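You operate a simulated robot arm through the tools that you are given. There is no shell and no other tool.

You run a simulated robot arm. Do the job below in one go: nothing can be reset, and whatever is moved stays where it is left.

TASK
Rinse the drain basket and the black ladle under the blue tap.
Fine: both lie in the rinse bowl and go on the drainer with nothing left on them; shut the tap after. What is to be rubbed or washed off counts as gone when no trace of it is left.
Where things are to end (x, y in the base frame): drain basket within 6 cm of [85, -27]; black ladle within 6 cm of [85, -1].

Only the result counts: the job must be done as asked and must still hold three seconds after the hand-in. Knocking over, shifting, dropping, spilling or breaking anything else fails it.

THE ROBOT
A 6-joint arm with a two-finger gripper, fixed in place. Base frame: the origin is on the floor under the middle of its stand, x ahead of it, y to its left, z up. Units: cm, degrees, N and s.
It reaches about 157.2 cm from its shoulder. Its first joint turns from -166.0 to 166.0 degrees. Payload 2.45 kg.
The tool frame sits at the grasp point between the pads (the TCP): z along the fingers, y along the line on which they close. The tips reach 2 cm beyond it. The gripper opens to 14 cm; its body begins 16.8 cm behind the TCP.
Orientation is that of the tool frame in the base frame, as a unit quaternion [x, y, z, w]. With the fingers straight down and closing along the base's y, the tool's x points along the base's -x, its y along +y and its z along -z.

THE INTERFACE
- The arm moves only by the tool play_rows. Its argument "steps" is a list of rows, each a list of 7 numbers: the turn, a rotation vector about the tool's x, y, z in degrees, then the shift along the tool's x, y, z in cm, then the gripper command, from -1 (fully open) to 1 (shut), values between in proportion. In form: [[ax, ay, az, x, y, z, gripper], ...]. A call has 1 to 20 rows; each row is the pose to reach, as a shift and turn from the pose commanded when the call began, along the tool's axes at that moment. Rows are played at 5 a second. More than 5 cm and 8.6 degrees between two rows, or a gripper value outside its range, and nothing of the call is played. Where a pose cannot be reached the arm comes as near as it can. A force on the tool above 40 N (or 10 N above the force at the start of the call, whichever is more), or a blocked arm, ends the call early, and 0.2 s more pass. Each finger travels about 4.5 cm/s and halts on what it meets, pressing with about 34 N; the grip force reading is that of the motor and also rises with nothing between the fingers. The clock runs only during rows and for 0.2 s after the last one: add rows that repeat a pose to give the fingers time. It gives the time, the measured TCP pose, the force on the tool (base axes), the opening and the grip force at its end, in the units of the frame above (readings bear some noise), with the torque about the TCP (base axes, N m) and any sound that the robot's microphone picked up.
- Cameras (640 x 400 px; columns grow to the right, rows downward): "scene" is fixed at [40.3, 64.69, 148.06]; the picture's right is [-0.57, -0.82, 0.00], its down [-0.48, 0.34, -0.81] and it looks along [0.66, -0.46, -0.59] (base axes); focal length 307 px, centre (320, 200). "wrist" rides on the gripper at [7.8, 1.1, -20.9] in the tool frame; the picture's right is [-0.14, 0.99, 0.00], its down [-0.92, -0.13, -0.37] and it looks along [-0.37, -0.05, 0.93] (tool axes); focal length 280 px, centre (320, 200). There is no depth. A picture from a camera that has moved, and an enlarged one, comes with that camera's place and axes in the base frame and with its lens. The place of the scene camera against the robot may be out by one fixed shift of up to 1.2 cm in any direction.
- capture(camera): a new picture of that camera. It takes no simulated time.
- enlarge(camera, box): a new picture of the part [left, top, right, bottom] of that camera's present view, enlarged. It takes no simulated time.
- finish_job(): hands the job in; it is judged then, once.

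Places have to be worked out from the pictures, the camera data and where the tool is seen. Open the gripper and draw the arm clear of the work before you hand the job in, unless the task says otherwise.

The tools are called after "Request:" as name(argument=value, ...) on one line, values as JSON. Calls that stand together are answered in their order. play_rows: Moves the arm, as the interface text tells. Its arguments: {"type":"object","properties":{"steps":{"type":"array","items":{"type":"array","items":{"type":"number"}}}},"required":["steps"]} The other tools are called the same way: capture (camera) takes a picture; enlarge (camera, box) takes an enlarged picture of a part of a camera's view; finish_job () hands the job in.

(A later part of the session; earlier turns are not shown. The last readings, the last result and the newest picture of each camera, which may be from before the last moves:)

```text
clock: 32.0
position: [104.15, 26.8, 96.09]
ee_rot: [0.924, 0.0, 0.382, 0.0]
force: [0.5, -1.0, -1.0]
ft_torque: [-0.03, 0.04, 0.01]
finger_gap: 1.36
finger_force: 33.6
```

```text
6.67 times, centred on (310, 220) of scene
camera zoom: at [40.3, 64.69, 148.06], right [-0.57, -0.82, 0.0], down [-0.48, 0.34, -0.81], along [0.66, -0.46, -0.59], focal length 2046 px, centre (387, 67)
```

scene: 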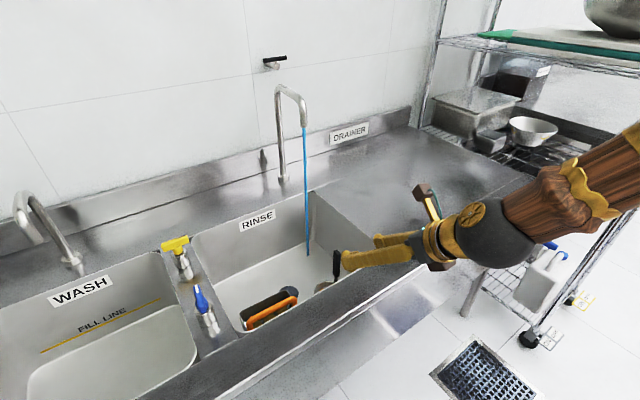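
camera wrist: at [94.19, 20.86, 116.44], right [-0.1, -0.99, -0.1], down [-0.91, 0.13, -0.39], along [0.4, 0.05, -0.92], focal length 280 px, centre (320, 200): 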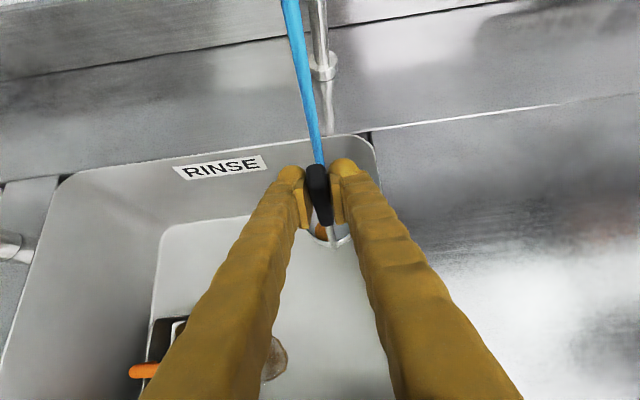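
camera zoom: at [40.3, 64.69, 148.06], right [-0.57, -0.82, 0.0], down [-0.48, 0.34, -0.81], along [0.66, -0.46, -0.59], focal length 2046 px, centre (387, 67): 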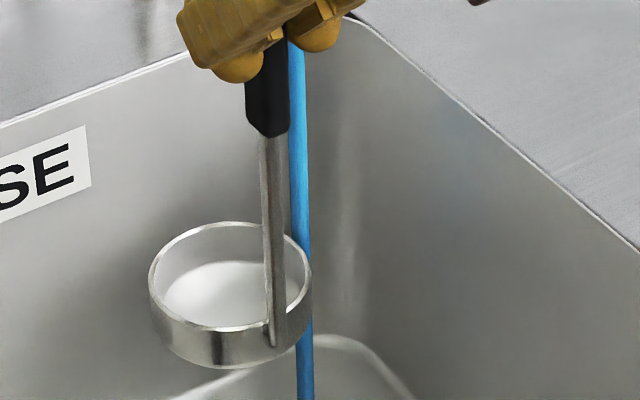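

The stream now runs down outside the cup's -y wall. To check it's clean I pull the ladle away from the stream and yaw it clockwise by 90°, so that side faces the scene camera.

Request:
play_rows(steps=[[0, 0, 0, -1.0, -1.2, -2.2, 1], [-5.8, 0, 5.8, -1.5, -1.8, -3.2, 1], [-11.6, 0, 11.6, -1.8, -2.2, -4.2, 1], [-17.4, 0, 17.4, -2.1, -2.6, -5.0, 1], [-23.2, 0, 23.2, -2.4, -3.0, -5.8, 1], [-29.0, 0, 29.0, -2.7, -3.4, -6.5, 1], [-34.8, 0, 34.8, -3.0, -3.8, -7.2, 1], [-40.6, 0, 40.6, -3.2, -4.2, -7.8, 1], [-46.4, 0, 46.4, -3.4, -4.6, -8.4, 1], [-52.2, 0, 52.2, -3.5, -4.9, -8.9, 1], [-58, 0, 58, -3.6, -5.2, -9.26, 1], [-63.6, 0, 63.6, -3.6, -5.2, -9.26, 1], [-63.6, 0, 63.6, -3.6, -5.2, -9.26, 1]])

Request:
capture(camera="scene")

Request:
capture(camera="wrist")

```text
clock: 34.8
position: [94.92, 32.01, 100.1]
ee_rot: [-0.653, 0.654, -0.271, -0.27]
force: [0.4, 1.0, -0.9]
ft_torque: [0.05, -0.01, 0.0]
finger_gap: 1.34
finger_force: 33.9
```

```text
taken
```

scene: 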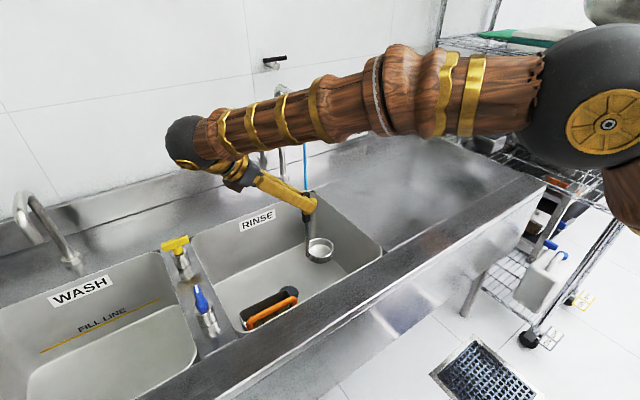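

```text
taken
camera wrist: at [93.78, 41.27, 120.49], right [-0.99, 0.1, -0.1], down [0.13, 0.91, -0.39], along [0.05, -0.4, -0.92], focal length 280 px, centre (320, 200)
```

wrist: 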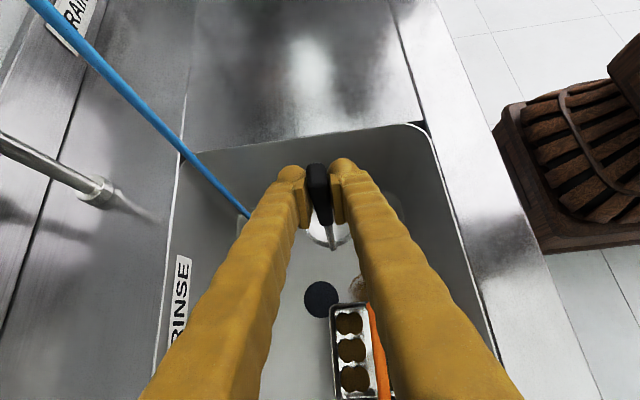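

Request:
enlarge(camera="scene", box=[290, 225, 350, 270])

```text
8.89 times, centred on (320, 248) of scene
camera zoom: at [40.3, 64.69, 148.06], right [-0.57, -0.82, 0.0], down [-0.48, 0.34, -0.81], along [0.66, -0.46, -0.59], focal length 2728 px, centre (320, -222)
```

zoom: 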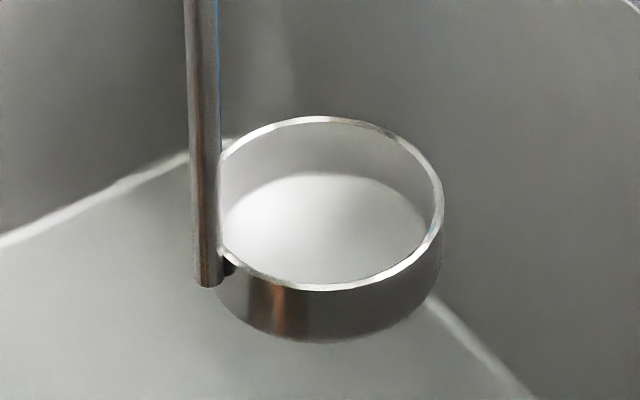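

The side wall looks clean apart from a faint reddish tint that may be a reflection. I want to see the other sides and the underside too, so I rotate the ladle back counter-clockwise at a slightly greater height.

Request:
play_rows(steps=[[5.8, 0, -5.8, 0.7, 0.5, -0.4, 1], [11.6, 0, -11.6, 1.4, 1, -0.8, 1], [17.4, 0, -17.4, 2.1, 1.5, -1.2, 1], [23.2, 0, -23.2, 2.8, 2, -1.6, 1], [29.0, 0, -29.0, 3.5, 2.5, -2.0, 1], [34.8, 0, -34.8, 4.2, 3, -2.5, 1], [40.6, 0, -40.6, 4.9, 3.5, -2.9, 1], [46.4, 0, -46.4, 5.6, 4, -3.3, 1], [52.2, 0, -52.2, 6.3, 4.5, -3.7, 1], [58, 0, -58, 7.07, 5, -4.24, 1], [63.6, 0, -63.6, 7.07, 5, -4.24, 1], [63.6, 0, -63.6, 7.07, 5, -4.24, 1]])

Request:
enlarge(camera="scene", box=[290, 200, 370, 260])

```text
clock: 37.4
position: [89.99, 29.98, 108.09]
ee_rot: [0.924, 0.0, 0.382, 0.0]
force: [-0.4, -0.3, -1.1]
ft_torque: [0.01, 0.04, 0.01]
finger_gap: 1.35
finger_force: 34.1
```

```text
6.67 times, centred on (330, 230) of scene
camera zoom: at [40.3, 64.69, 148.06], right [-0.57, -0.82, 0.0], down [-0.48, 0.34, -0.81], along [0.66, -0.46, -0.59], focal length 2046 px, centre (253, 0)
```

zoom: 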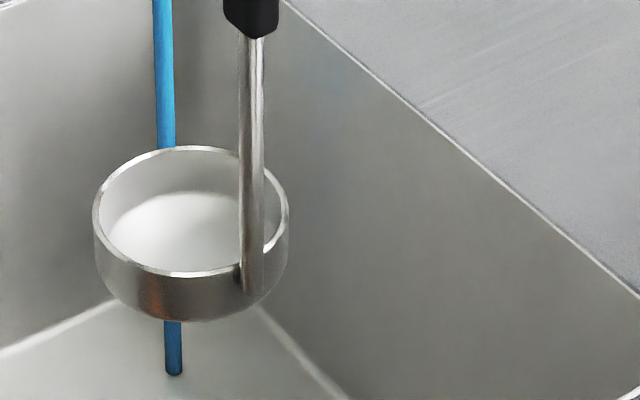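

The tint stayed put while the ladle turned, so it is a reflection, and the -x and +y sides look clean. I turn another 90° counter-clockwise to see the remaining side.

Request:
play_rows(steps=[[5.8, 0, -5.8, 0.6, 0.8, -0.6, 1], [11.6, 0, -11.6, 1.2, 1.6, -1.2, 1], [17.4, 0, -17.4, 1.8, 2.4, -1.8, 1], [23.2, 0, -23.2, 2.4, 3.2, -2.4, 1], [29.0, 0, -29.0, 3.0, 4.0, -3.0, 1], [34.8, 0, -34.8, 3.6, 4.8, -3.6, 1], [40.6, 0, -40.6, 4.2, 5.6, -4.2, 1], [46.4, 0, -46.4, 4.8, 6.4, -4.8, 1], [52.2, 0, -52.2, 5.3, 7.2, -5.3, 1], [58, 0, -58, 5.66, 8, -5.66, 1], [63.6, 0, -63.6, 5.66, 8, -5.66, 1], [63.6, 0, -63.6, 5.66, 8, -5.66, 1]])

Request:
capture(camera="scene")

```text
clock: 40.0
position: [89.98, 21.8, 116.08]
ee_rot: [0.653, 0.654, 0.27, -0.27]
force: [0.1, 0.8, -1.1]
ft_torque: [-0.06, 0.0, 0.01]
finger_gap: 1.37
finger_force: 34.1
out of reach, approached as far as the arm can: row 3, 4, 5, 6
```

```text
taken
```

scene: 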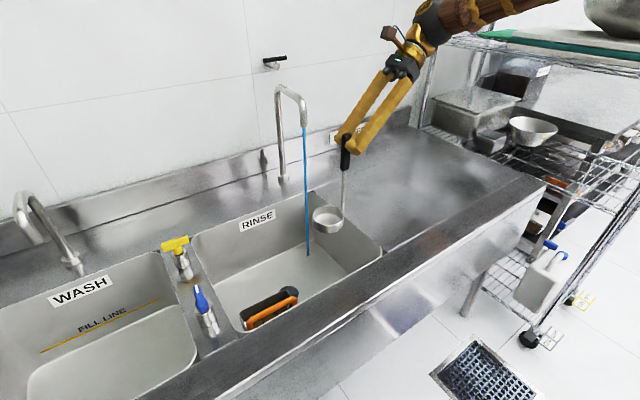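

Some intermediate rows were barely out of reach, but the final pose was reached and the ladle is still held. I inspect the cup.

Request:
enlarge(camera="scene", box=[295, 190, 365, 245])

```text
7.27 times, centred on (330, 218) of scene
camera zoom: at [40.3, 64.69, 148.06], right [-0.57, -0.82, 0.0], down [-0.48, 0.34, -0.81], along [0.66, -0.46, -0.59], focal length 2232 px, centre (247, 73)
```

zoom: 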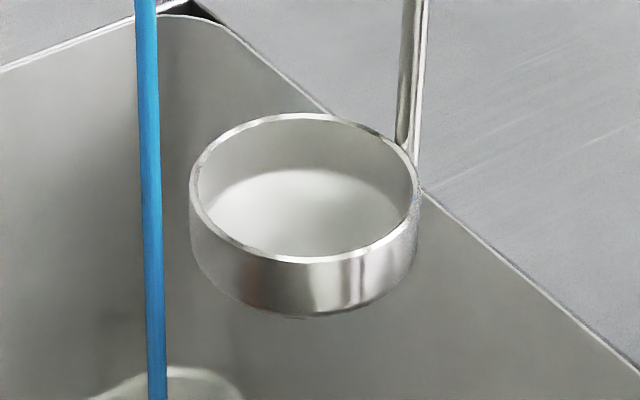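

All four sides are clean. To be thorough I roll the ladle about the tool axis so the cup's underside turns toward the scene camera.

Request:
play_rows(steps=[[0, 0, 8, 0, 0, 0, 1], [0, 0, 16, 0, 0, 0, 1], [0, 0, 24, 0, 0, 0, 1], [0, 0, 32, 0, 0, 0, 1], [0, 0, 40, 0, 0, 0, 1], [0, 0, 48, 0, 0, 0, 1], [0, 0, 56, 0, 0, 0, 1], [0, 0, 64, 0, 0, 0, 1], [0, 0, 72, 0, 0, 0, 1], [0, 0, 80, 0, 0, 0, 1], [0, 0, 88, 0, 0, 0, 1], [0, 0, 96, 0, 0, 0, 1], [0, 0, 104, 0, 0, 0, 1], [0, 0, 112, 0, 0, 0, 1], [0, 0, 112, 0, 0, 0, 1]])

Request:
capture(camera="scene")

```text
clock: 43.2
position: [89.95, 22.08, 116.09]
ee_rot: [0.907, -0.177, -0.074, -0.375]
force: [-0.9, -0.1, -1.1]
ft_torque: [-0.17, -0.1, -0.03]
finger_gap: 1.38
finger_force: 34.9
```

```text
taken
```

scene: 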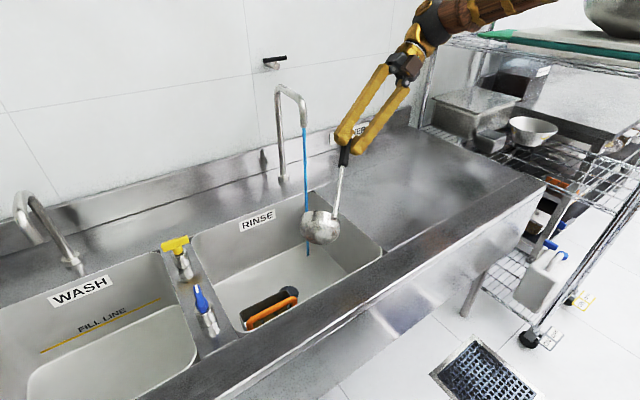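

Request:
enlarge(camera="scene", box=[285, 195, 365, 255])

```text
6.67 times, centred on (325, 225) of scene
camera zoom: at [40.3, 64.69, 148.06], right [-0.57, -0.82, 0.0], down [-0.48, 0.34, -0.81], along [0.66, -0.46, -0.59], focal length 2046 px, centre (287, 33)
```

zoom: 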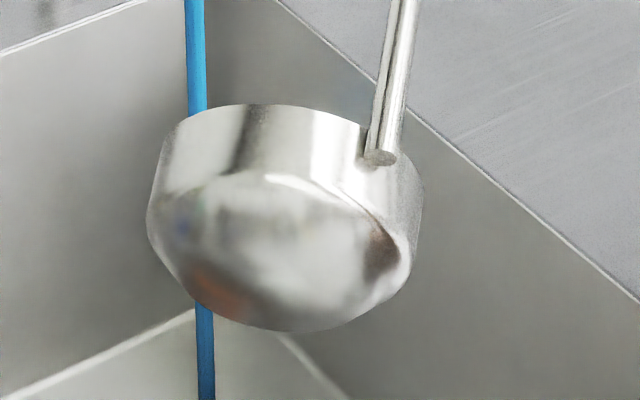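

The underside shows only soft reflections. I roll back a little to see whether the brownish patches move with the cup or stay as reflections.

Request:
play_rows(steps=[[0, 0, -8, 0, 0, 0, 1], [0, 0, -16, 0, 0, 0, 1], [0, 0, -22, 0, 0, 0, 1], [0, 0, -22, 0, 0, 0, 1]])

Request:
enlarge(camera="scene", box=[285, 195, 365, 255])

```text
clock: 44.2
position: [90.1, 21.98, 116.14]
ee_rot: [0.924, 0.0, 0.0, -0.383]
force: [0.4, -1.0, -0.8]
ft_torque: [-0.12, -0.09, 0.0]
finger_gap: 1.35
finger_force: 33.9
```

```text
6.67 times, centred on (325, 225) of scene
camera zoom: at [40.3, 64.69, 148.06], right [-0.57, -0.82, 0.0], down [-0.48, 0.34, -0.81], along [0.66, -0.46, -0.59], focal length 2046 px, centre (287, 33)
```

zoom: 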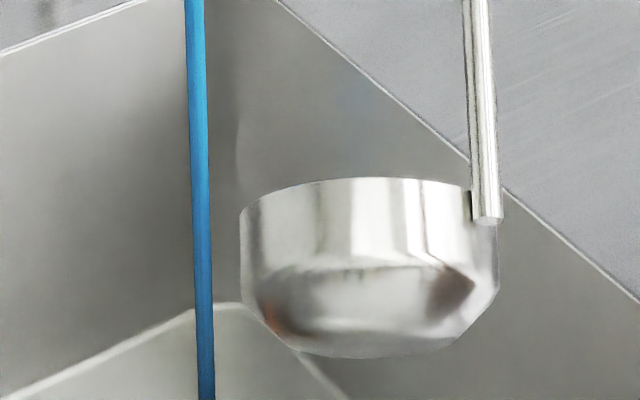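

Those are only reflections, so the ladle is clean all round. I roll it upright and carry it over the drainer near (85, -1).

Request:
play_rows(steps=[[0, 0, -8, -0.4, 1.0, -1.5, 1], [0, 0, -16, -0.8, 2.2, -3, 1], [0, 0, -24, -1.2, 3.6, -4.6, 1], [0, 0, -32, -1.6, 5.0, -6.2, 1], [0, 0, -40, -2.0, 6.4, -7.8, 1], [0, 0, -48, -2.5, 7.8, -9.4, 1], [0, 0, -56, -3.0, 9.2, -11, 1], [0, 0, -64, -3.5, 10.7, -12.7, 1], [0, 0, -72, -4.0, 12.2, -14.4, 1], [0, 0, -80, -4.5, 13.7, -16.1, 1], [0, 0, -86, -4.9, 15.2, -17.8, 1], [0, 0, -90, -5.1, 16.54, -19.4, 1], [0, 0, -90, -5.1, 16.54, -19.4, 1]])

Request:
capture(camera="scene")

Request:
capture(camera="wrist")

```text
clock: 47.0
position: [84.9, -3.47, 118.11]
ee_rot: [0.653, 0.654, 0.27, -0.27]
force: [0.3, 0.0, -1.5]
ft_torque: [-0.06, 0.03, -0.02]
finger_gap: 1.36
finger_force: 34.1
```

```text
taken
```

scene: 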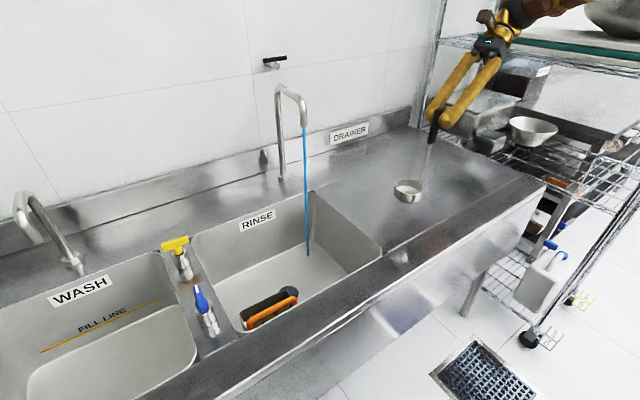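

```text
taken
camera wrist: at [85.88, -12.74, 138.52], right [0.99, -0.1, -0.1], down [-0.13, -0.91, -0.39], along [-0.05, 0.4, -0.92], focal length 280 px, centre (320, 200)
```

wrist: 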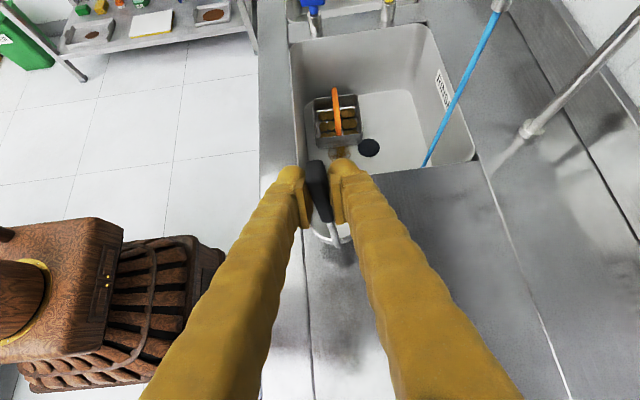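

The drainer panel begins at x ≈ 78.6, so (85, -1) sits well on it. I lower the ladle most of the way, then check for contact.

Request:
play_rows(steps=[[0, 0, 0, -1.8, 0, 1.8, 1], [0, 0, 0, -3.6, 0, 3.6, 1], [0, 0, 0, -5.4, 0, 5.4, 1], [0, 0, 0, -6.6, 0, 6.6, 1], [0, 0, 0, -7.3, 0, 7.3, 1], [0, 0, 0, -7.6, 0, 7.6, 1], [0, 0, 0, -7.6, 0, 7.6, 1]])

Request:
enlarge(camera="scene", box=[370, 160, 450, 220])

```text
clock: 48.2
position: [85.02, -3.5, 108.8]
ee_rot: [0.652, 0.654, 0.273, -0.268]
force: [0.7, -1.3, 8.4]
ft_torque: [0.13, 0.01, -0.01]
finger_gap: 1.37
finger_force: 33.8
stopped in row 5: the force on the tool passed its limit at 56 N (the readings are from after the stop); the commanded pose is now the measured one
```

```text
6.67 times, centred on (410, 190) of scene
camera zoom: at [40.3, 64.69, 148.06], right [-0.57, -0.82, 0.0], down [-0.48, 0.34, -0.81], along [0.66, -0.46, -0.59], focal length 2046 px, centre (-280, 267)
```

zoom: 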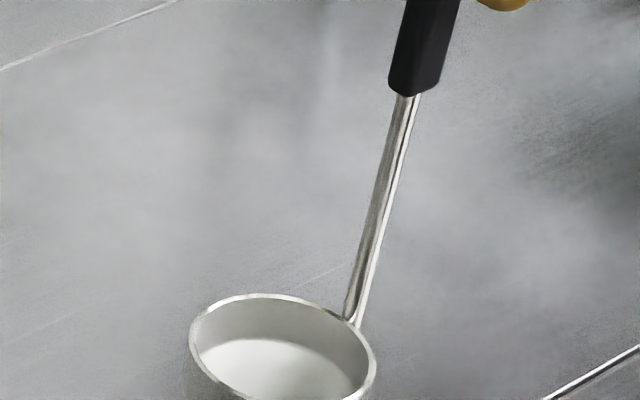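

Contact came at TCP z ≈ 108.8 and the residual force is 8 N. I look at whether the cup sits flat.

Request:
enlarge(camera="scene", box=[375, 170, 445, 225])

Request:
capture(camera="wrist")

```text
7.27 times, centred on (410, 198) of scene
camera zoom: at [40.3, 64.69, 148.06], right [-0.57, -0.82, 0.0], down [-0.48, 0.34, -0.81], along [0.66, -0.46, -0.59], focal length 2232 px, centre (-334, 218)
```

zoom: 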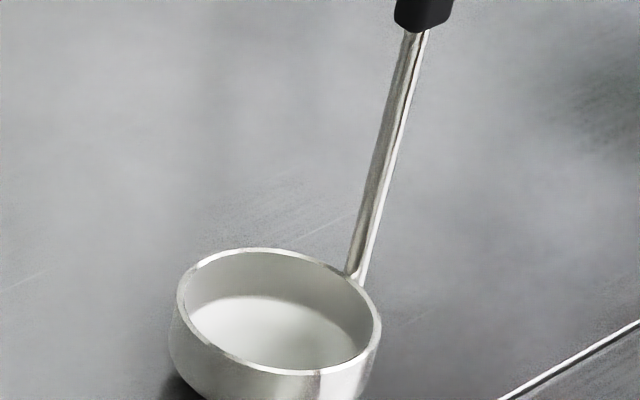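

```text
taken
camera wrist: at [85.8, -12.76, 129.12], right [0.99, -0.1, -0.09], down [-0.13, -0.91, -0.39], along [-0.04, 0.4, -0.92], focal length 280 px, centre (320, 200)
```

wrist: 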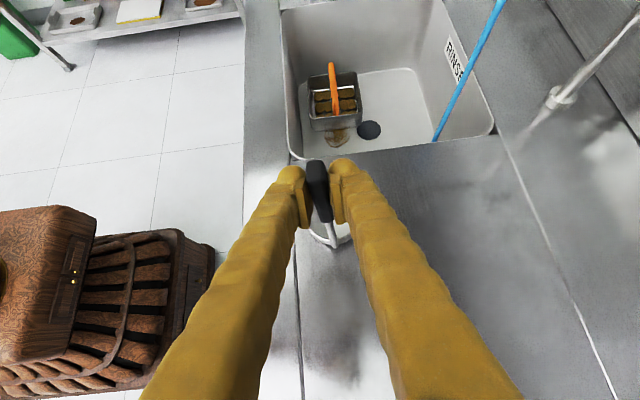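

I zoom on the base of the cup.

Request:
enlarge(camera="scene", box=[375, 190, 435, 235])

```text
8.89 times, centred on (405, 212) of scene
camera zoom: at [40.3, 64.69, 148.06], right [-0.57, -0.82, 0.0], down [-0.48, 0.34, -0.81], along [0.66, -0.46, -0.59], focal length 2728 px, centre (-436, 89)
```

zoom: 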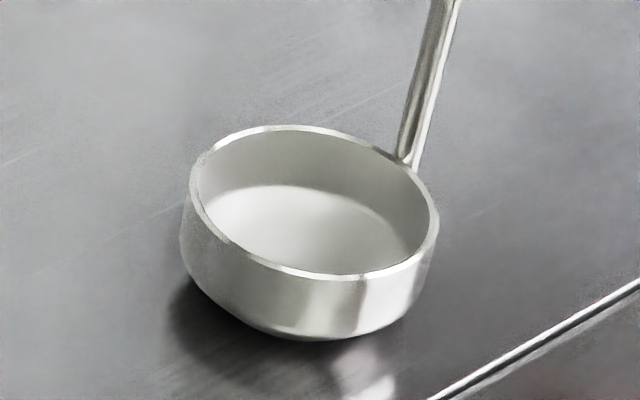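

The cup sits essentially flush on the drainer. I open the fingers and draw back along the tool axis, then look again.

Request:
play_rows(steps=[[0, 0, 0, 0, 0, 0, 0.85], [0, 0, 0, 0, 0, 0, 0.6], [0, 0, 0, 0, 0, 0, 0.3], [0, 0, 0, 0, 0, 0, 0.1], [0, 0, 0, 0, 0, 0, 0.1], [0, 0, 0, 0, 0, -2, 0.1], [0, 0, 0, 0, 0, -5, 0.1], [0, 0, 0, 0, 0, -9, 0.1], [0, 0, 0, 0, 0, -12, 0.1], [0, 0, 0, 0, 0, -12, 0.1]])

Request:
enlarge(camera="scene", box=[350, 130, 490, 230])

Request:
capture(camera="wrist")

```text
clock: 50.4
position: [84.84, -12.01, 117.09]
ee_rot: [0.653, 0.653, 0.274, -0.269]
force: [-0.4, 0.2, 0.1]
ft_torque: [-0.02, 0.03, 0.03]
finger_gap: 6.29
finger_force: 0.0
```

```text
4.00 times, centred on (420, 180) of scene
camera zoom: at [40.3, 64.69, 148.06], right [-0.57, -0.82, 0.0], down [-0.48, 0.34, -0.81], along [0.66, -0.46, -0.59], focal length 1227 px, centre (-80, 280)
```

zoom: 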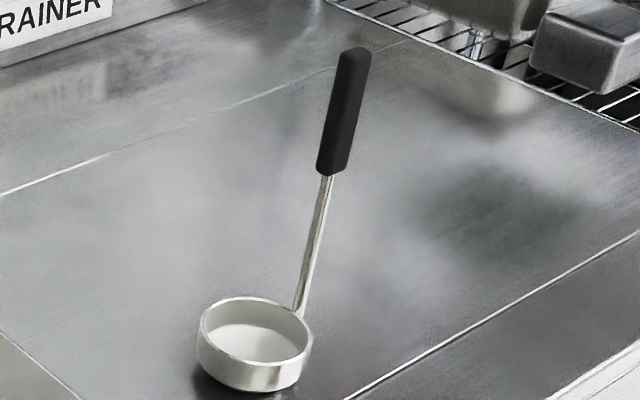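

```text
taken
camera wrist: at [85.79, -21.26, 137.55], right [0.99, -0.1, -0.09], down [-0.13, -0.91, -0.39], along [-0.04, 0.4, -0.92], focal length 280 px, centre (320, 200)
```

wrist: 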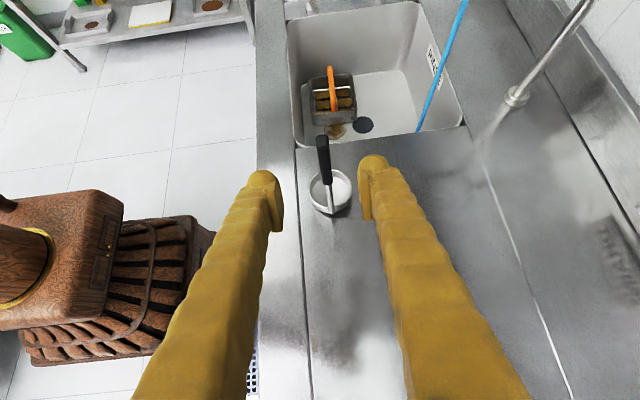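

The ladle stands upright with its cup at about (85, 0). Now I zoom in on the basket from here before moving back.

Request:
enlarge(camera="wrist", box=[280, 30, 400, 150])

Request:
enlarge(camera="scene", box=[225, 270, 315, 340])

```text
3.33 times, centred on (340, 90) of wrist
camera zoom: at [85.79, -21.26, 137.55], right [0.99, -0.1, -0.09], down [-0.13, -0.91, -0.39], along [-0.04, 0.4, -0.92], focal length 935 px, centre (253, 567)
```

zoom: 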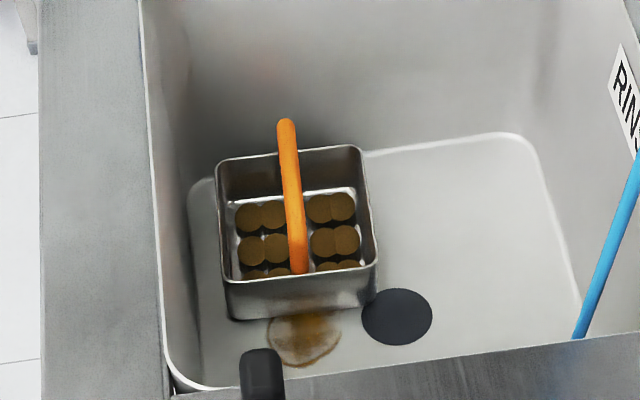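

```text
5.71 times, centred on (270, 305) of scene
camera zoom: at [40.3, 64.69, 148.06], right [-0.57, -0.82, 0.0], down [-0.48, 0.34, -0.81], along [0.66, -0.46, -0.59], focal length 1754 px, centre (606, -400)
```

zoom: 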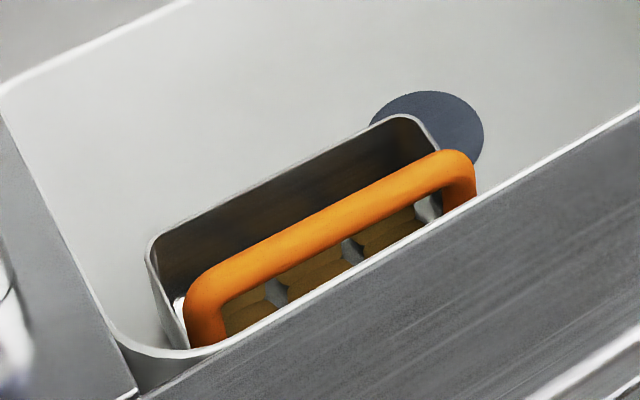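

I check the space around the drainer's far end and the rack, since the wrist will reach over there when placing the basket.

Request:
capture(camera="scene")

Request:
enlarge(camera="scene", box=[400, 0, 640, 220])

```text
taken
```

scene: 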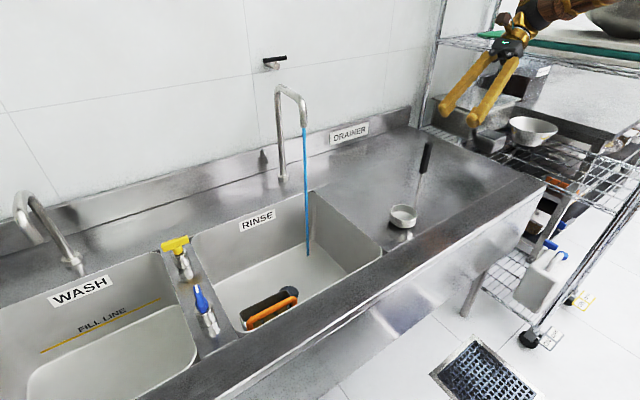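

```text
1.82 times, centred on (520, 110) of scene
camera zoom: at [40.3, 64.69, 148.06], right [-0.57, -0.82, 0.0], down [-0.48, 0.34, -0.81], along [0.66, -0.46, -0.59], focal length 558 px, centre (-44, 364)
```

zoom: 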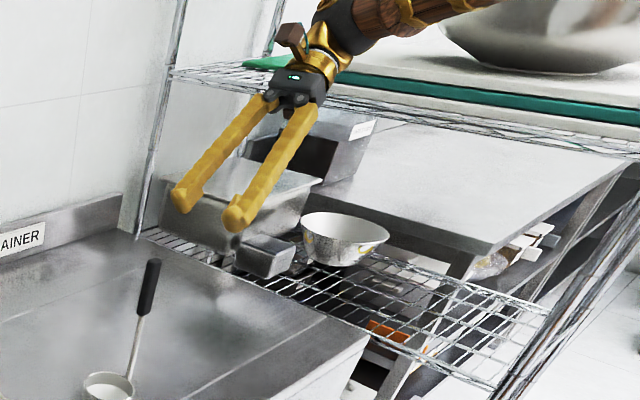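

The rack starts beyond y ≈ -60, so there is room. I lift clear over the ladle and travel above the basket, easing the lean from 45° to 40°.

Request:
play_rows(steps=[[0, 0, 0, 2.83, 0, -2.83, 0.2], [0, 0, 0, 5.66, 0, -5.66, 0.2], [0, 0, 0, 9.19, 0.5, -4.95, 0.2], [0, 0, 0, 12.4, 1, -3.0, 0.2], [0, 0, 0, 15.6, 1.5, -0.1, 0.2], [0, 0, 0, 18.8, 2, 2.9, 0.2], [0, 0, 0, 22.0, 2.6, 6.0, 0.2], [0, -1, 0, 25.0, 3.2, 9.2, 0.2], [0, -2, 0, 27.6, 3.8, 12.8, 0.2], [0, -3, 0, 29.4, 4.4, 16.8, 0.2], [0, -4, 0, 30.4, 5, 21.0, 0.2], [0, -5, 0, 30.8, 5.5, 25.2, 0.2], [0, -5, 0, 30.8, 5.5, 28.0, 0.2], [0, -5, 0, 30.8, 5.5, 28.0, 0.2]])

Request:
capture(camera="wrist")

Request:
capture(camera="scene")

```text
clock: 53.4
position: [90.6, 29.62, 119.37]
ee_rot: [0.664, 0.664, 0.245, -0.24]
force: [-0.1, -0.7, 0.4]
ft_torque: [0.05, 0.02, 0.0]
finger_gap: 5.59
finger_force: 0.2
```

```text
taken
camera wrist: at [91.4, 22.13, 140.38], right [0.99, -0.11, -0.08], down [-0.13, -0.94, -0.31], along [-0.04, 0.32, -0.95], focal length 280 px, centre (320, 200)
```

wrist: 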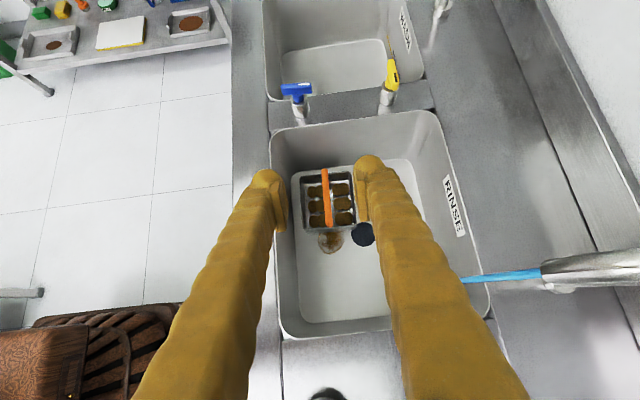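

```text
taken
```

scene: 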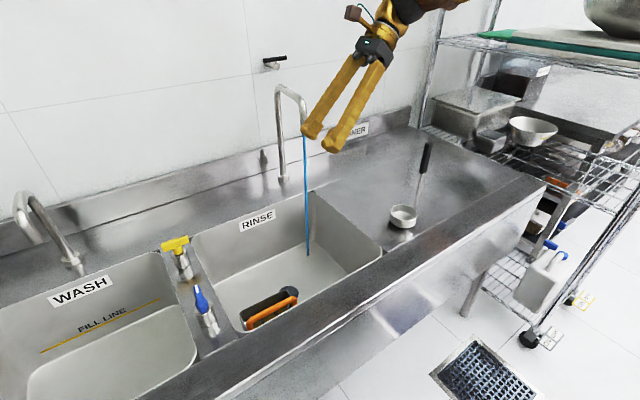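

I enlarge the basket from this view to refine the bar's position and look at its outer faces.

Request:
enlarge(camera="wrist", box=[275, 150, 385, 260])

```text
3.64 times, centred on (330, 205) of wrist
camera zoom: at [91.4, 22.13, 140.38], right [0.99, -0.11, -0.08], down [-0.13, -0.94, -0.31], along [-0.04, 0.32, -0.95], focal length 1020 px, centre (284, 182)
```

zoom: 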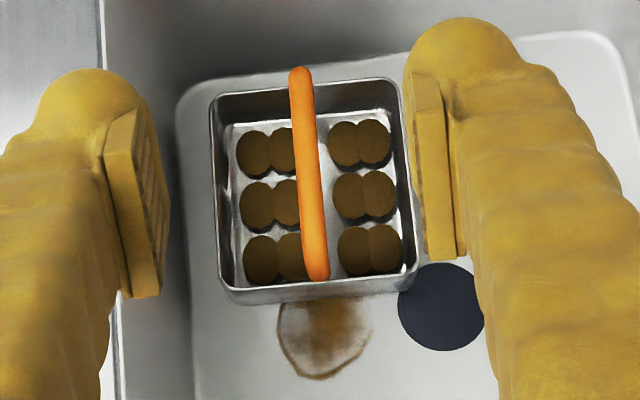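

The bar lies at x ≈ 90.0, running y 39–54 at z ≈ 70. I descend to a pre-grasp point beside it.

Request:
play_rows(steps=[[0, 0, 0, -2.0, -0.1, 3.7, 0.2], [0, 0, 0, -4.1, -0.2, 7.4, 0.2], [0, 0, 0, -6.2, -0.3, 11, 0.2], [0, 0, 0, -8.2, -0.4, 14.7, 0.2], [0, 0, 0, -10.3, -0.5, 18.4, 0.2], [0, 0, 0, -12.3, -0.6, 22.1, 0.2], [0, 0, 0, -14.4, -0.7, 25.8, 0.2], [0, 0, 0, -16.4, -0.75, 29.4, 0.2], [0, 0, 0, -18.5, -0.8, 33.1, 0.2], [0, 0, 0, -20.55, -0.87, 36.8, 0.2], [0, 0, 0, -20.55, -0.87, 36.8, 0.2]])

Request:
capture(camera="wrist")

Request:
capture(camera="scene")

```text
clock: 55.8
position: [89.84, 37.59, 77.83]
ee_rot: [0.664, 0.664, 0.245, -0.24]
force: [0.1, 0.0, -0.7]
ft_torque: [0.01, 0.02, 0.03]
finger_gap: 5.6
finger_force: 0.1
```

```text
taken
camera wrist: at [90.74, 30.08, 98.93], right [0.99, -0.11, -0.08], down [-0.13, -0.94, -0.31], along [-0.04, 0.32, -0.95], focal length 280 px, centre (320, 200)
```

wrist: 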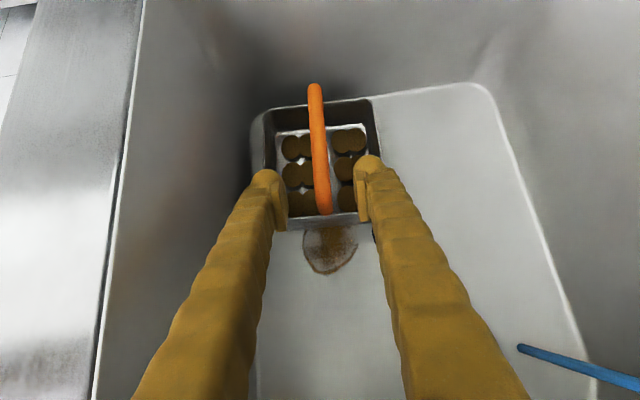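

```text
taken
```

scene: 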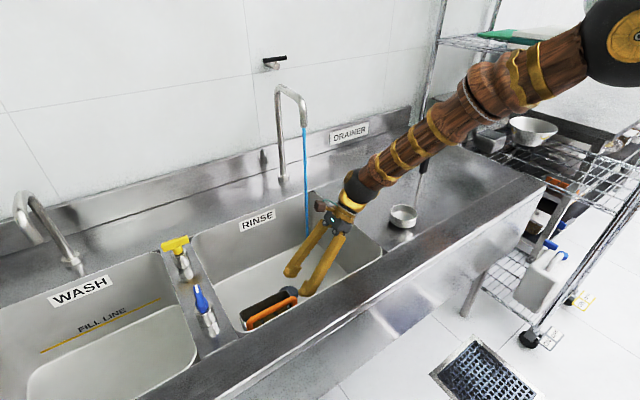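

The forearm passes close to the ladle's handle in this view. I zoom in to check the clearance before going on.

Request:
enlarge(camera="scene", box=[340, 80, 500, 240])

```text
2.50 times, centred on (420, 160) of scene
camera zoom: at [40.3, 64.69, 148.06], right [-0.57, -0.82, 0.0], down [-0.48, 0.34, -0.81], along [0.66, -0.46, -0.59], focal length 767 px, centre (70, 300)
```

zoom: 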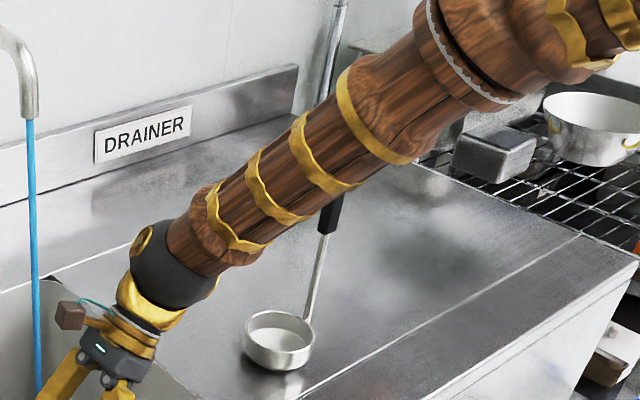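

The ladle still stands free, and I estimate several centimetres of clearance, which grows as I go on. I advance along the tool axis onto the bar and close.

Request:
play_rows(steps=[[0, 0, 0, 0, 0.1, 2.5, 0.2], [0, 0, 0, 0, 0.1, 5, 0.2], [0, 0, 0, -0.1, 0.1, 7.5, 0.2], [0, 0, 0, -0.13, 0.1, 10.0, 0.2], [0, 0, 0, -0.13, 0.1, 10.0, 0.2], [0, 0, 0, -0.13, 0.1, 10.0, 0.6], [0, 0, 0, -0.13, 0.1, 10.0, 1], [0, 0, 0, -0.13, 0.1, 10.0, 1], [0, 0, 0, -0.13, 0.1, 10.0, 1], [0, 0, 0, -0.13, 0.1, 10.0, 1]])

Request:
capture(camera="wrist")

Request:
capture(camera="scene")

```text
clock: 58.0
position: [90.05, 43.89, 70.18]
ee_rot: [0.664, 0.664, 0.245, -0.24]
force: [0.3, -0.4, 0.2]
ft_torque: [-0.03, -0.08, -0.03]
finger_gap: 1.25
finger_force: 34.1
```

```text
taken
camera wrist: at [90.92, 36.43, 91.24], right [0.99, -0.11, -0.08], down [-0.13, -0.94, -0.31], along [-0.04, 0.32, -0.95], focal length 280 px, centre (320, 200)
```

wrist: 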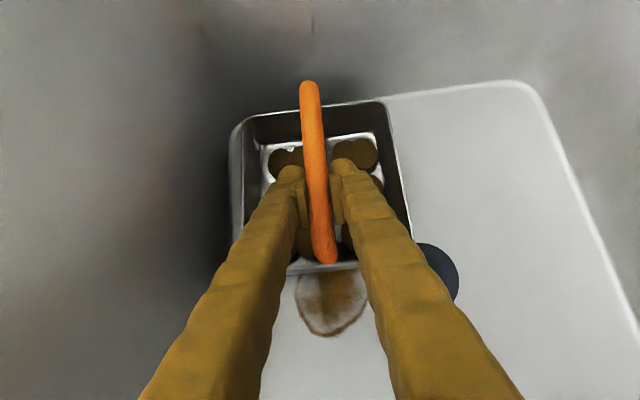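

```text
taken
```

scene: 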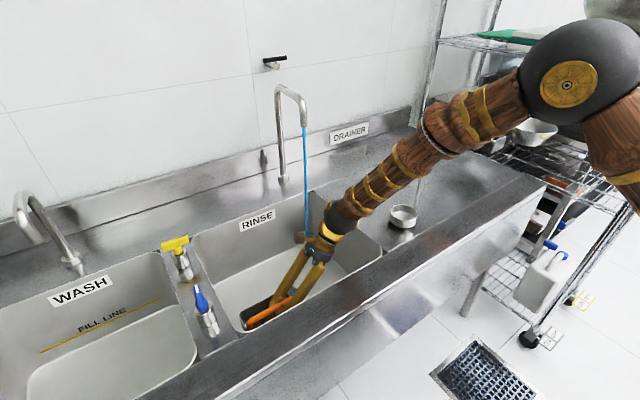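

The bar is held, with the gap at 1.25 cm. I lift slowly by 4 cm and check whether the basket stays level.

Request:
play_rows(steps=[[0, 0, 0, 0.32, 0, -0.38, 1], [0, 0, 0, 0.77, 0, -0.92, 1], [0, 0, 0, 1.42, 0, -1.68, 1], [0, 0, 0, 2.06, 0, -2.44, 1], [0, 0, 0, 2.58, 0, -3.06, 1], [0, 0, 0, 2.58, 0, -3.06, 1]])

Request:
capture(camera="wrist")

Request:
enlarge(camera="scene", box=[220, 210, 380, 340])

```text
clock: 59.4
position: [90.08, 43.89, 74.07]
ee_rot: [0.665, 0.664, 0.245, -0.24]
force: [-0.2, -0.5, -2.3]
ft_torque: [-0.12, -0.01, 0.03]
finger_gap: 1.25
finger_force: 34.0
```

```text
taken
camera wrist: at [90.88, 36.41, 95.22], right [0.99, -0.11, -0.08], down [-0.13, -0.94, -0.31], along [-0.04, 0.32, -0.95], focal length 280 px, centre (320, 200)
```

wrist: 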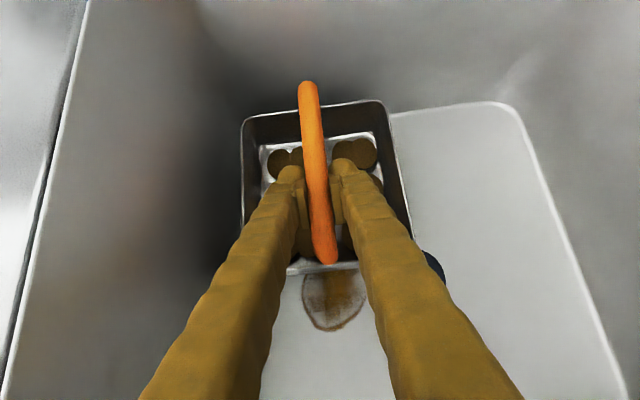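

```text
3.08 times, centred on (300, 275) of scene
camera zoom: at [40.3, 64.69, 148.06], right [-0.57, -0.82, 0.0], down [-0.48, 0.34, -0.81], along [0.66, -0.46, -0.59], focal length 944 px, centre (382, -31)
```

zoom: 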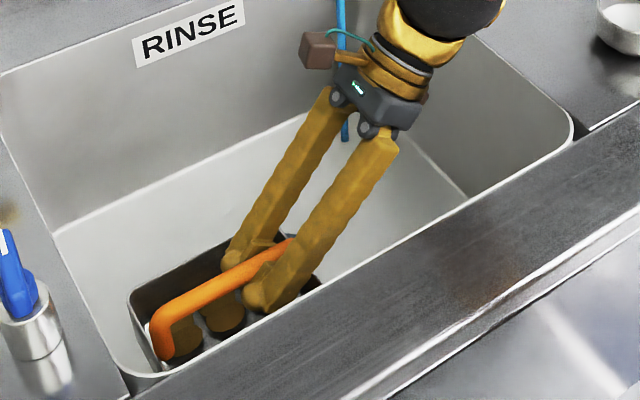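

The basket is light (about 0.23 kg) and stayed level. I lift it straight up clear of the bowl.

Request:
play_rows(steps=[[0, 0, 0, 2.4, 0, -2.8, 1], [0, 0, 0, 4.9, 0, -5.8, 1], [0, 0, 0, 7.4, 0.1, -8.8, 1], [0, 0, 0, 9.9, 0.1, -11.8, 1], [0, 0, 0, 12.4, 0.1, -14.8, 1], [0, 0, 0, 15, 0.1, -17.8, 1], [0, 0, 0, 17.5, 0.2, -20.8, 1], [0, 0, 0, 20, 0.2, -23.7, 1], [0, 0, 0, 20, 0.2, -23.7, 1]])

Request:
capture(camera="wrist")

Request:
enlarge(camera="scene", box=[180, 130, 380, 290])

```text
clock: 61.4
position: [89.97, 44.02, 105.11]
ee_rot: [0.665, 0.664, 0.245, -0.239]
force: [0.9, 0.1, -3.2]
ft_torque: [-0.08, 0.02, 0.0]
finger_gap: 1.26
finger_force: 33.8
```

```text
taken
camera wrist: at [90.86, 36.5, 126.31], right [0.99, -0.11, -0.08], down [-0.13, -0.94, -0.31], along [-0.04, 0.32, -0.95], focal length 280 px, centre (320, 200)
```

wrist: 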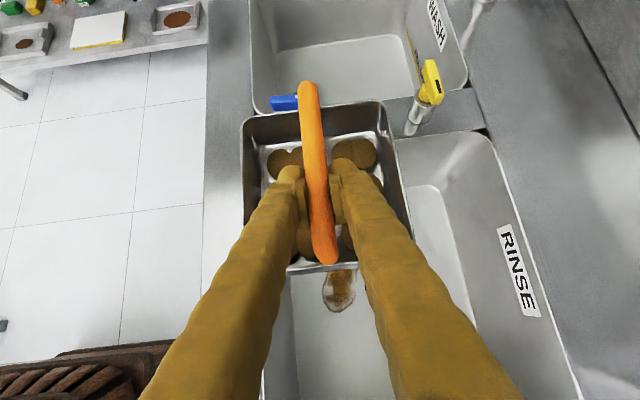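

```text
2.50 times, centred on (280, 210) of scene
camera zoom: at [40.3, 64.69, 148.06], right [-0.57, -0.82, 0.0], down [-0.48, 0.34, -0.81], along [0.66, -0.46, -0.59], focal length 767 px, centre (420, 175)
```

zoom: 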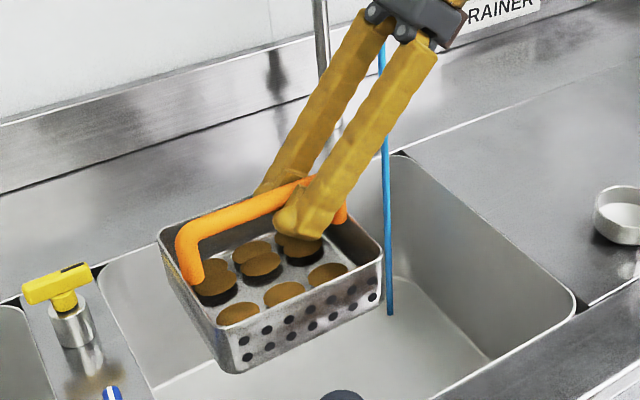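

The raised basket shows perforated walls, and some of the brown patches look thick. I zoom in closely.

Request:
enlarge(camera="scene", box=[235, 195, 345, 285])

```text
4.44 times, centred on (290, 240) of scene
camera zoom: at [40.3, 64.69, 148.06], right [-0.57, -0.82, 0.0], down [-0.48, 0.34, -0.81], along [0.66, -0.46, -0.59], focal length 1364 px, centre (453, 22)
```

zoom: 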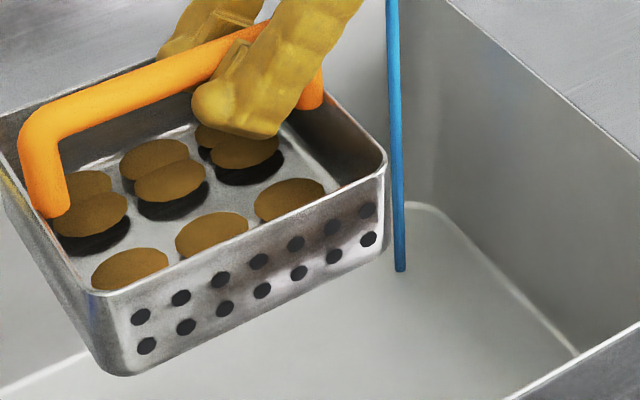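

The basket carries twelve discs in pairs. I carry it under the spout, held just above the rim, so the stream hits the +x/+y pair first.

Request:
play_rows(steps=[[0, 0, 0, -2.5, 1.6, -2.5, 1], [0, 0, 0, -5.2, 3.2, -4.6, 1], [0, 0, 0, -8, 4.8, -6.4, 1], [0, 0, 0, -11, 6.4, -8, 1], [0, 0, 0, -14, 8, -9.4, 1], [0, 0, 0, -17, 9.6, -10.6, 1], [0, 0, 0, -20, 11.2, -11.6, 1], [0, 0, 0, -23.2, 12.8, -12.3, 1], [0, 0, 0, -25.6, 13.7, -12.6, 1], [0, 0, 0, -27.3, 14.2, -12.6, 1], [0, 0, 0, -27.3, 14.2, -12.6, 1]])

Request:
capture(camera="wrist")

Request:
enlarge(camera="scene", box=[240, 80, 420, 230])

```text
clock: 63.8
position: [104.21, 14.93, 97.17]
ee_rot: [0.664, 0.665, 0.245, -0.24]
force: [-0.1, 1.2, -3.0]
ft_torque: [-0.01, -0.01, 0.0]
finger_gap: 1.28
finger_force: 34.4
```

```text
taken
camera wrist: at [105.04, 7.45, 118.37], right [0.99, -0.11, -0.08], down [-0.13, -0.94, -0.31], along [-0.04, 0.32, -0.95], focal length 280 px, centre (320, 200)
```

wrist: 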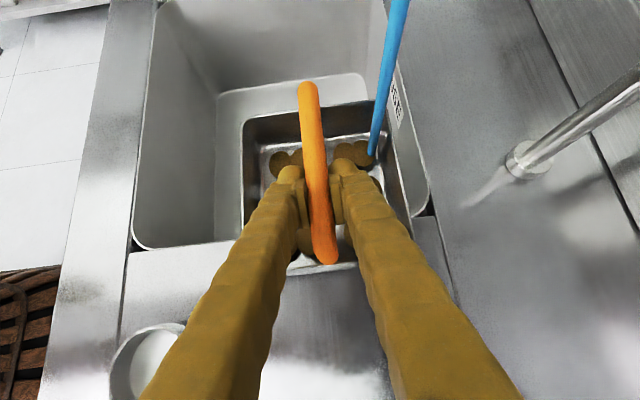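

```text
2.67 times, centred on (330, 155) of scene
camera zoom: at [40.3, 64.69, 148.06], right [-0.57, -0.82, 0.0], down [-0.48, 0.34, -0.81], along [0.66, -0.46, -0.59], focal length 818 px, centre (293, 320)
```

zoom: 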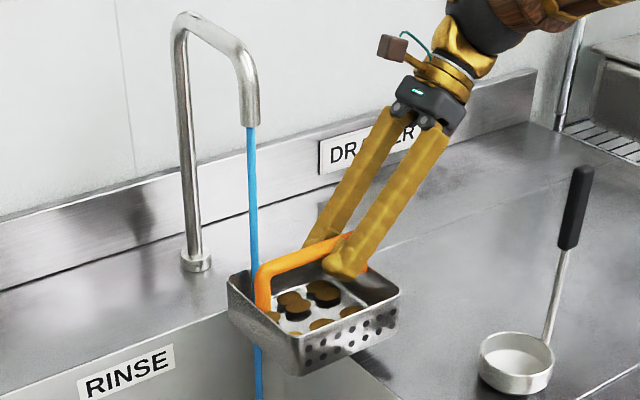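

The stream lands on the far +x pair. I hold for about 1.5 s, then check.

Request:
play_rows(steps=[[0, 0, 0, 0, 0, 0, 1], [0, 0, 0, 0, 0.3, 0, 1], [0, 0, 0, 0, 0.6, 0, 1], [0, 0, 0, 0, 0.9, 0, 1], [0, 0, 0, 0, 0.9, 0, 1], [0, 0, 0, 0, 0.9, 0, 1], [0, 0, 0, 0, 0.9, 0, 1], [0, 0, 0, 0, 0.9, 0, 1]])

Request:
enlarge(camera="wrist", box=[230, 60, 430, 280])

Request:
enlarge(camera="scene", box=[290, 170, 400, 230])

```text
clock: 65.6
position: [105.01, 14.86, 97.23]
ee_rot: [0.664, 0.664, 0.245, -0.24]
force: [0.3, 0.0, -3.4]
ft_torque: [-0.1, -0.01, 0.05]
finger_gap: 1.28
finger_force: 33.9
```

```text
1.82 times, centred on (330, 170) of wrist
camera zoom: at [105.95, 7.45, 118.37], right [0.99, -0.11, -0.08], down [-0.13, -0.94, -0.31], along [-0.04, 0.32, -0.95], focal length 510 px, centre (302, 254)
```

zoom: 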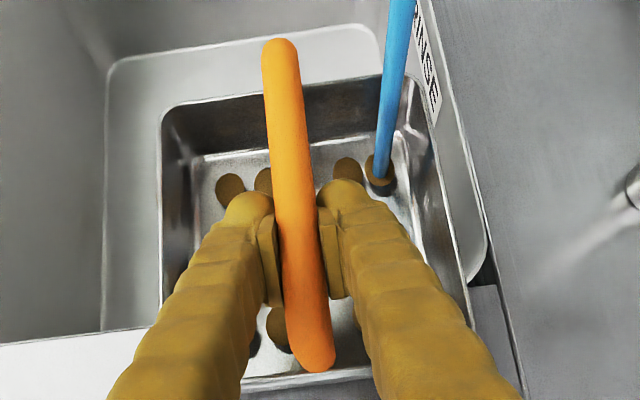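

```text
5.82 times, centred on (345, 200) of scene
camera zoom: at [40.3, 64.69, 148.06], right [-0.57, -0.82, 0.0], down [-0.48, 0.34, -0.81], along [0.66, -0.46, -0.59], focal length 1785 px, centre (174, 200)
```

zoom: 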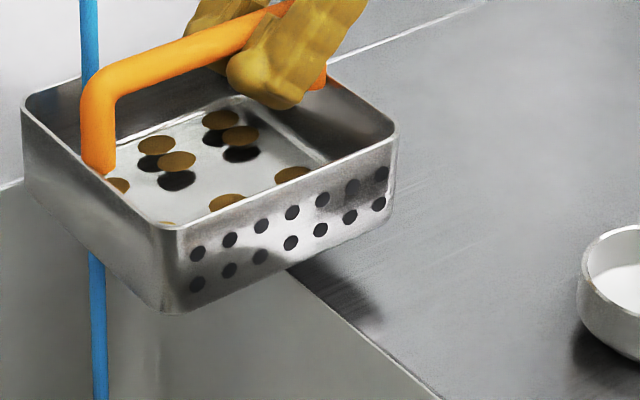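

All the discs have shrunk together, so time under the stream washes the whole basket. I hold for three more seconds.

Request:
play_rows(steps=[[0, 0, 0, 0, 0, 0, 1], [0, 0, 0, 0, 0, 0, 1], [0, 0, 0, 0, 0, 0, 1], [0, 0, 0, 0, 0, 0, 1], [0, 0, 0, 0, 0, 0, 1], [0, 0, 0, 0, 0, 0, 1], [0, 0, 0, 0, 0, 0, 1], [0, 0, 0, 0, 0, 0, 1], [0, 0, 0, 0, 0, 0, 1], [0, 0, 0, 0, 0, 0, 1], [0, 0, 0, 0, 0, 0, 1], [0, 0, 0, 0, 0, 0, 1], [0, 0, 0, 0, 0, 0, 1], [0, 0, 0, 0, 0, 0, 1]])

Request:
enlarge(camera="wrist", box=[230, 60, 430, 280])

Request:
enlarge(camera="scene", box=[290, 170, 400, 230])

```text
clock: 68.6
position: [105.1, 14.98, 97.13]
ee_rot: [0.665, 0.664, 0.245, -0.239]
force: [-0.1, -0.3, -2.3]
ft_torque: [-0.1, -0.01, -0.02]
finger_gap: 1.29
finger_force: 34.3
```

```text
1.82 times, centred on (330, 170) of wrist
camera zoom: at [105.95, 7.45, 118.37], right [0.99, -0.11, -0.08], down [-0.13, -0.94, -0.31], along [-0.04, 0.32, -0.95], focal length 510 px, centre (302, 254)
```

zoom: 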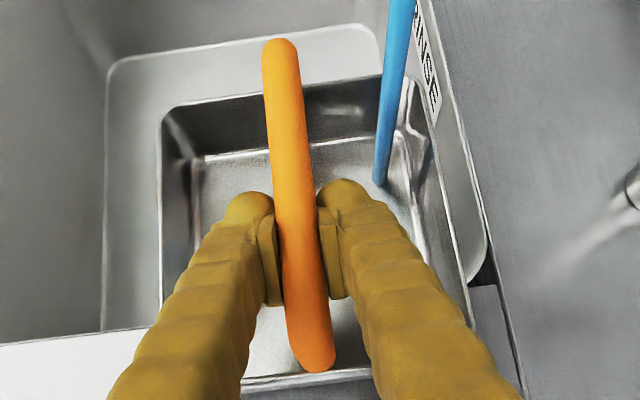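

```text
5.82 times, centred on (345, 200) of scene
camera zoom: at [40.3, 64.69, 148.06], right [-0.57, -0.82, 0.0], down [-0.48, 0.34, -0.81], along [0.66, -0.46, -0.59], focal length 1785 px, centre (174, 200)
```

zoom: 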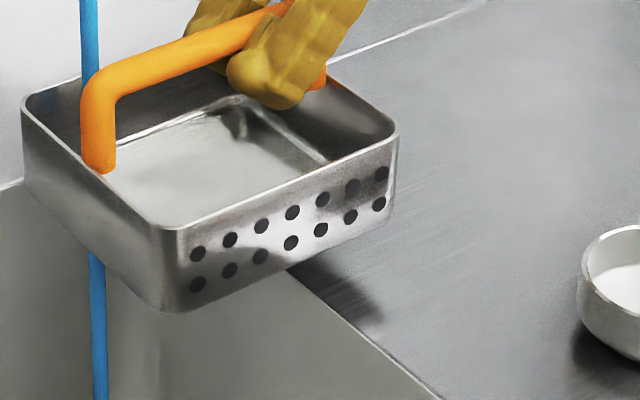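

The inside looks clean. I rinse two more seconds with a small sweep to be sure before inspecting the outside.

Request:
play_rows(steps=[[0, 0, 0, 0.76, 0, 0.64, 1], [0, 0, 0, 1.53, 0, 1.29, 1], [0, 0, 0, 2.29, 0, 1.93, 1], [0, 0, 0, 2.29, 2, 1.93, 1], [0, 0, 0, 2.29, 4, 1.93, 1], [0, 0, 0, 2.29, 4.5, 1.93, 1], [0, 0, 0, 1.53, 4.5, 1.29, 1], [0, 0, 0, 0.76, 4.5, 0.64, 1], [0, 0, 0, 0, 4.5, 0, 1], [0, 0, 0, 0, 2.5, 0, 1], [0, 0, 0, 0, 0, 0, 1], [0, 0, 0, 0, 0, 0, 1]])

Request:
enlarge(camera="scene", box=[290, 160, 400, 230])

```text
clock: 71.2
position: [105.07, 14.87, 97.22]
ee_rot: [0.665, 0.664, 0.245, -0.24]
force: [1.1, -0.3, -2.7]
ft_torque: [-0.06, 0.0, 0.0]
finger_gap: 1.26
finger_force: 34.4
```

```text
5.71 times, centred on (345, 195) of scene
camera zoom: at [40.3, 64.69, 148.06], right [-0.57, -0.82, 0.0], down [-0.48, 0.34, -0.81], along [0.66, -0.46, -0.59], focal length 1754 px, centre (177, 229)
```

zoom: 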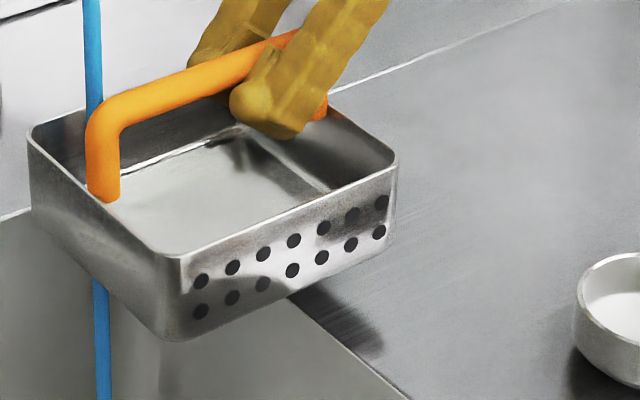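

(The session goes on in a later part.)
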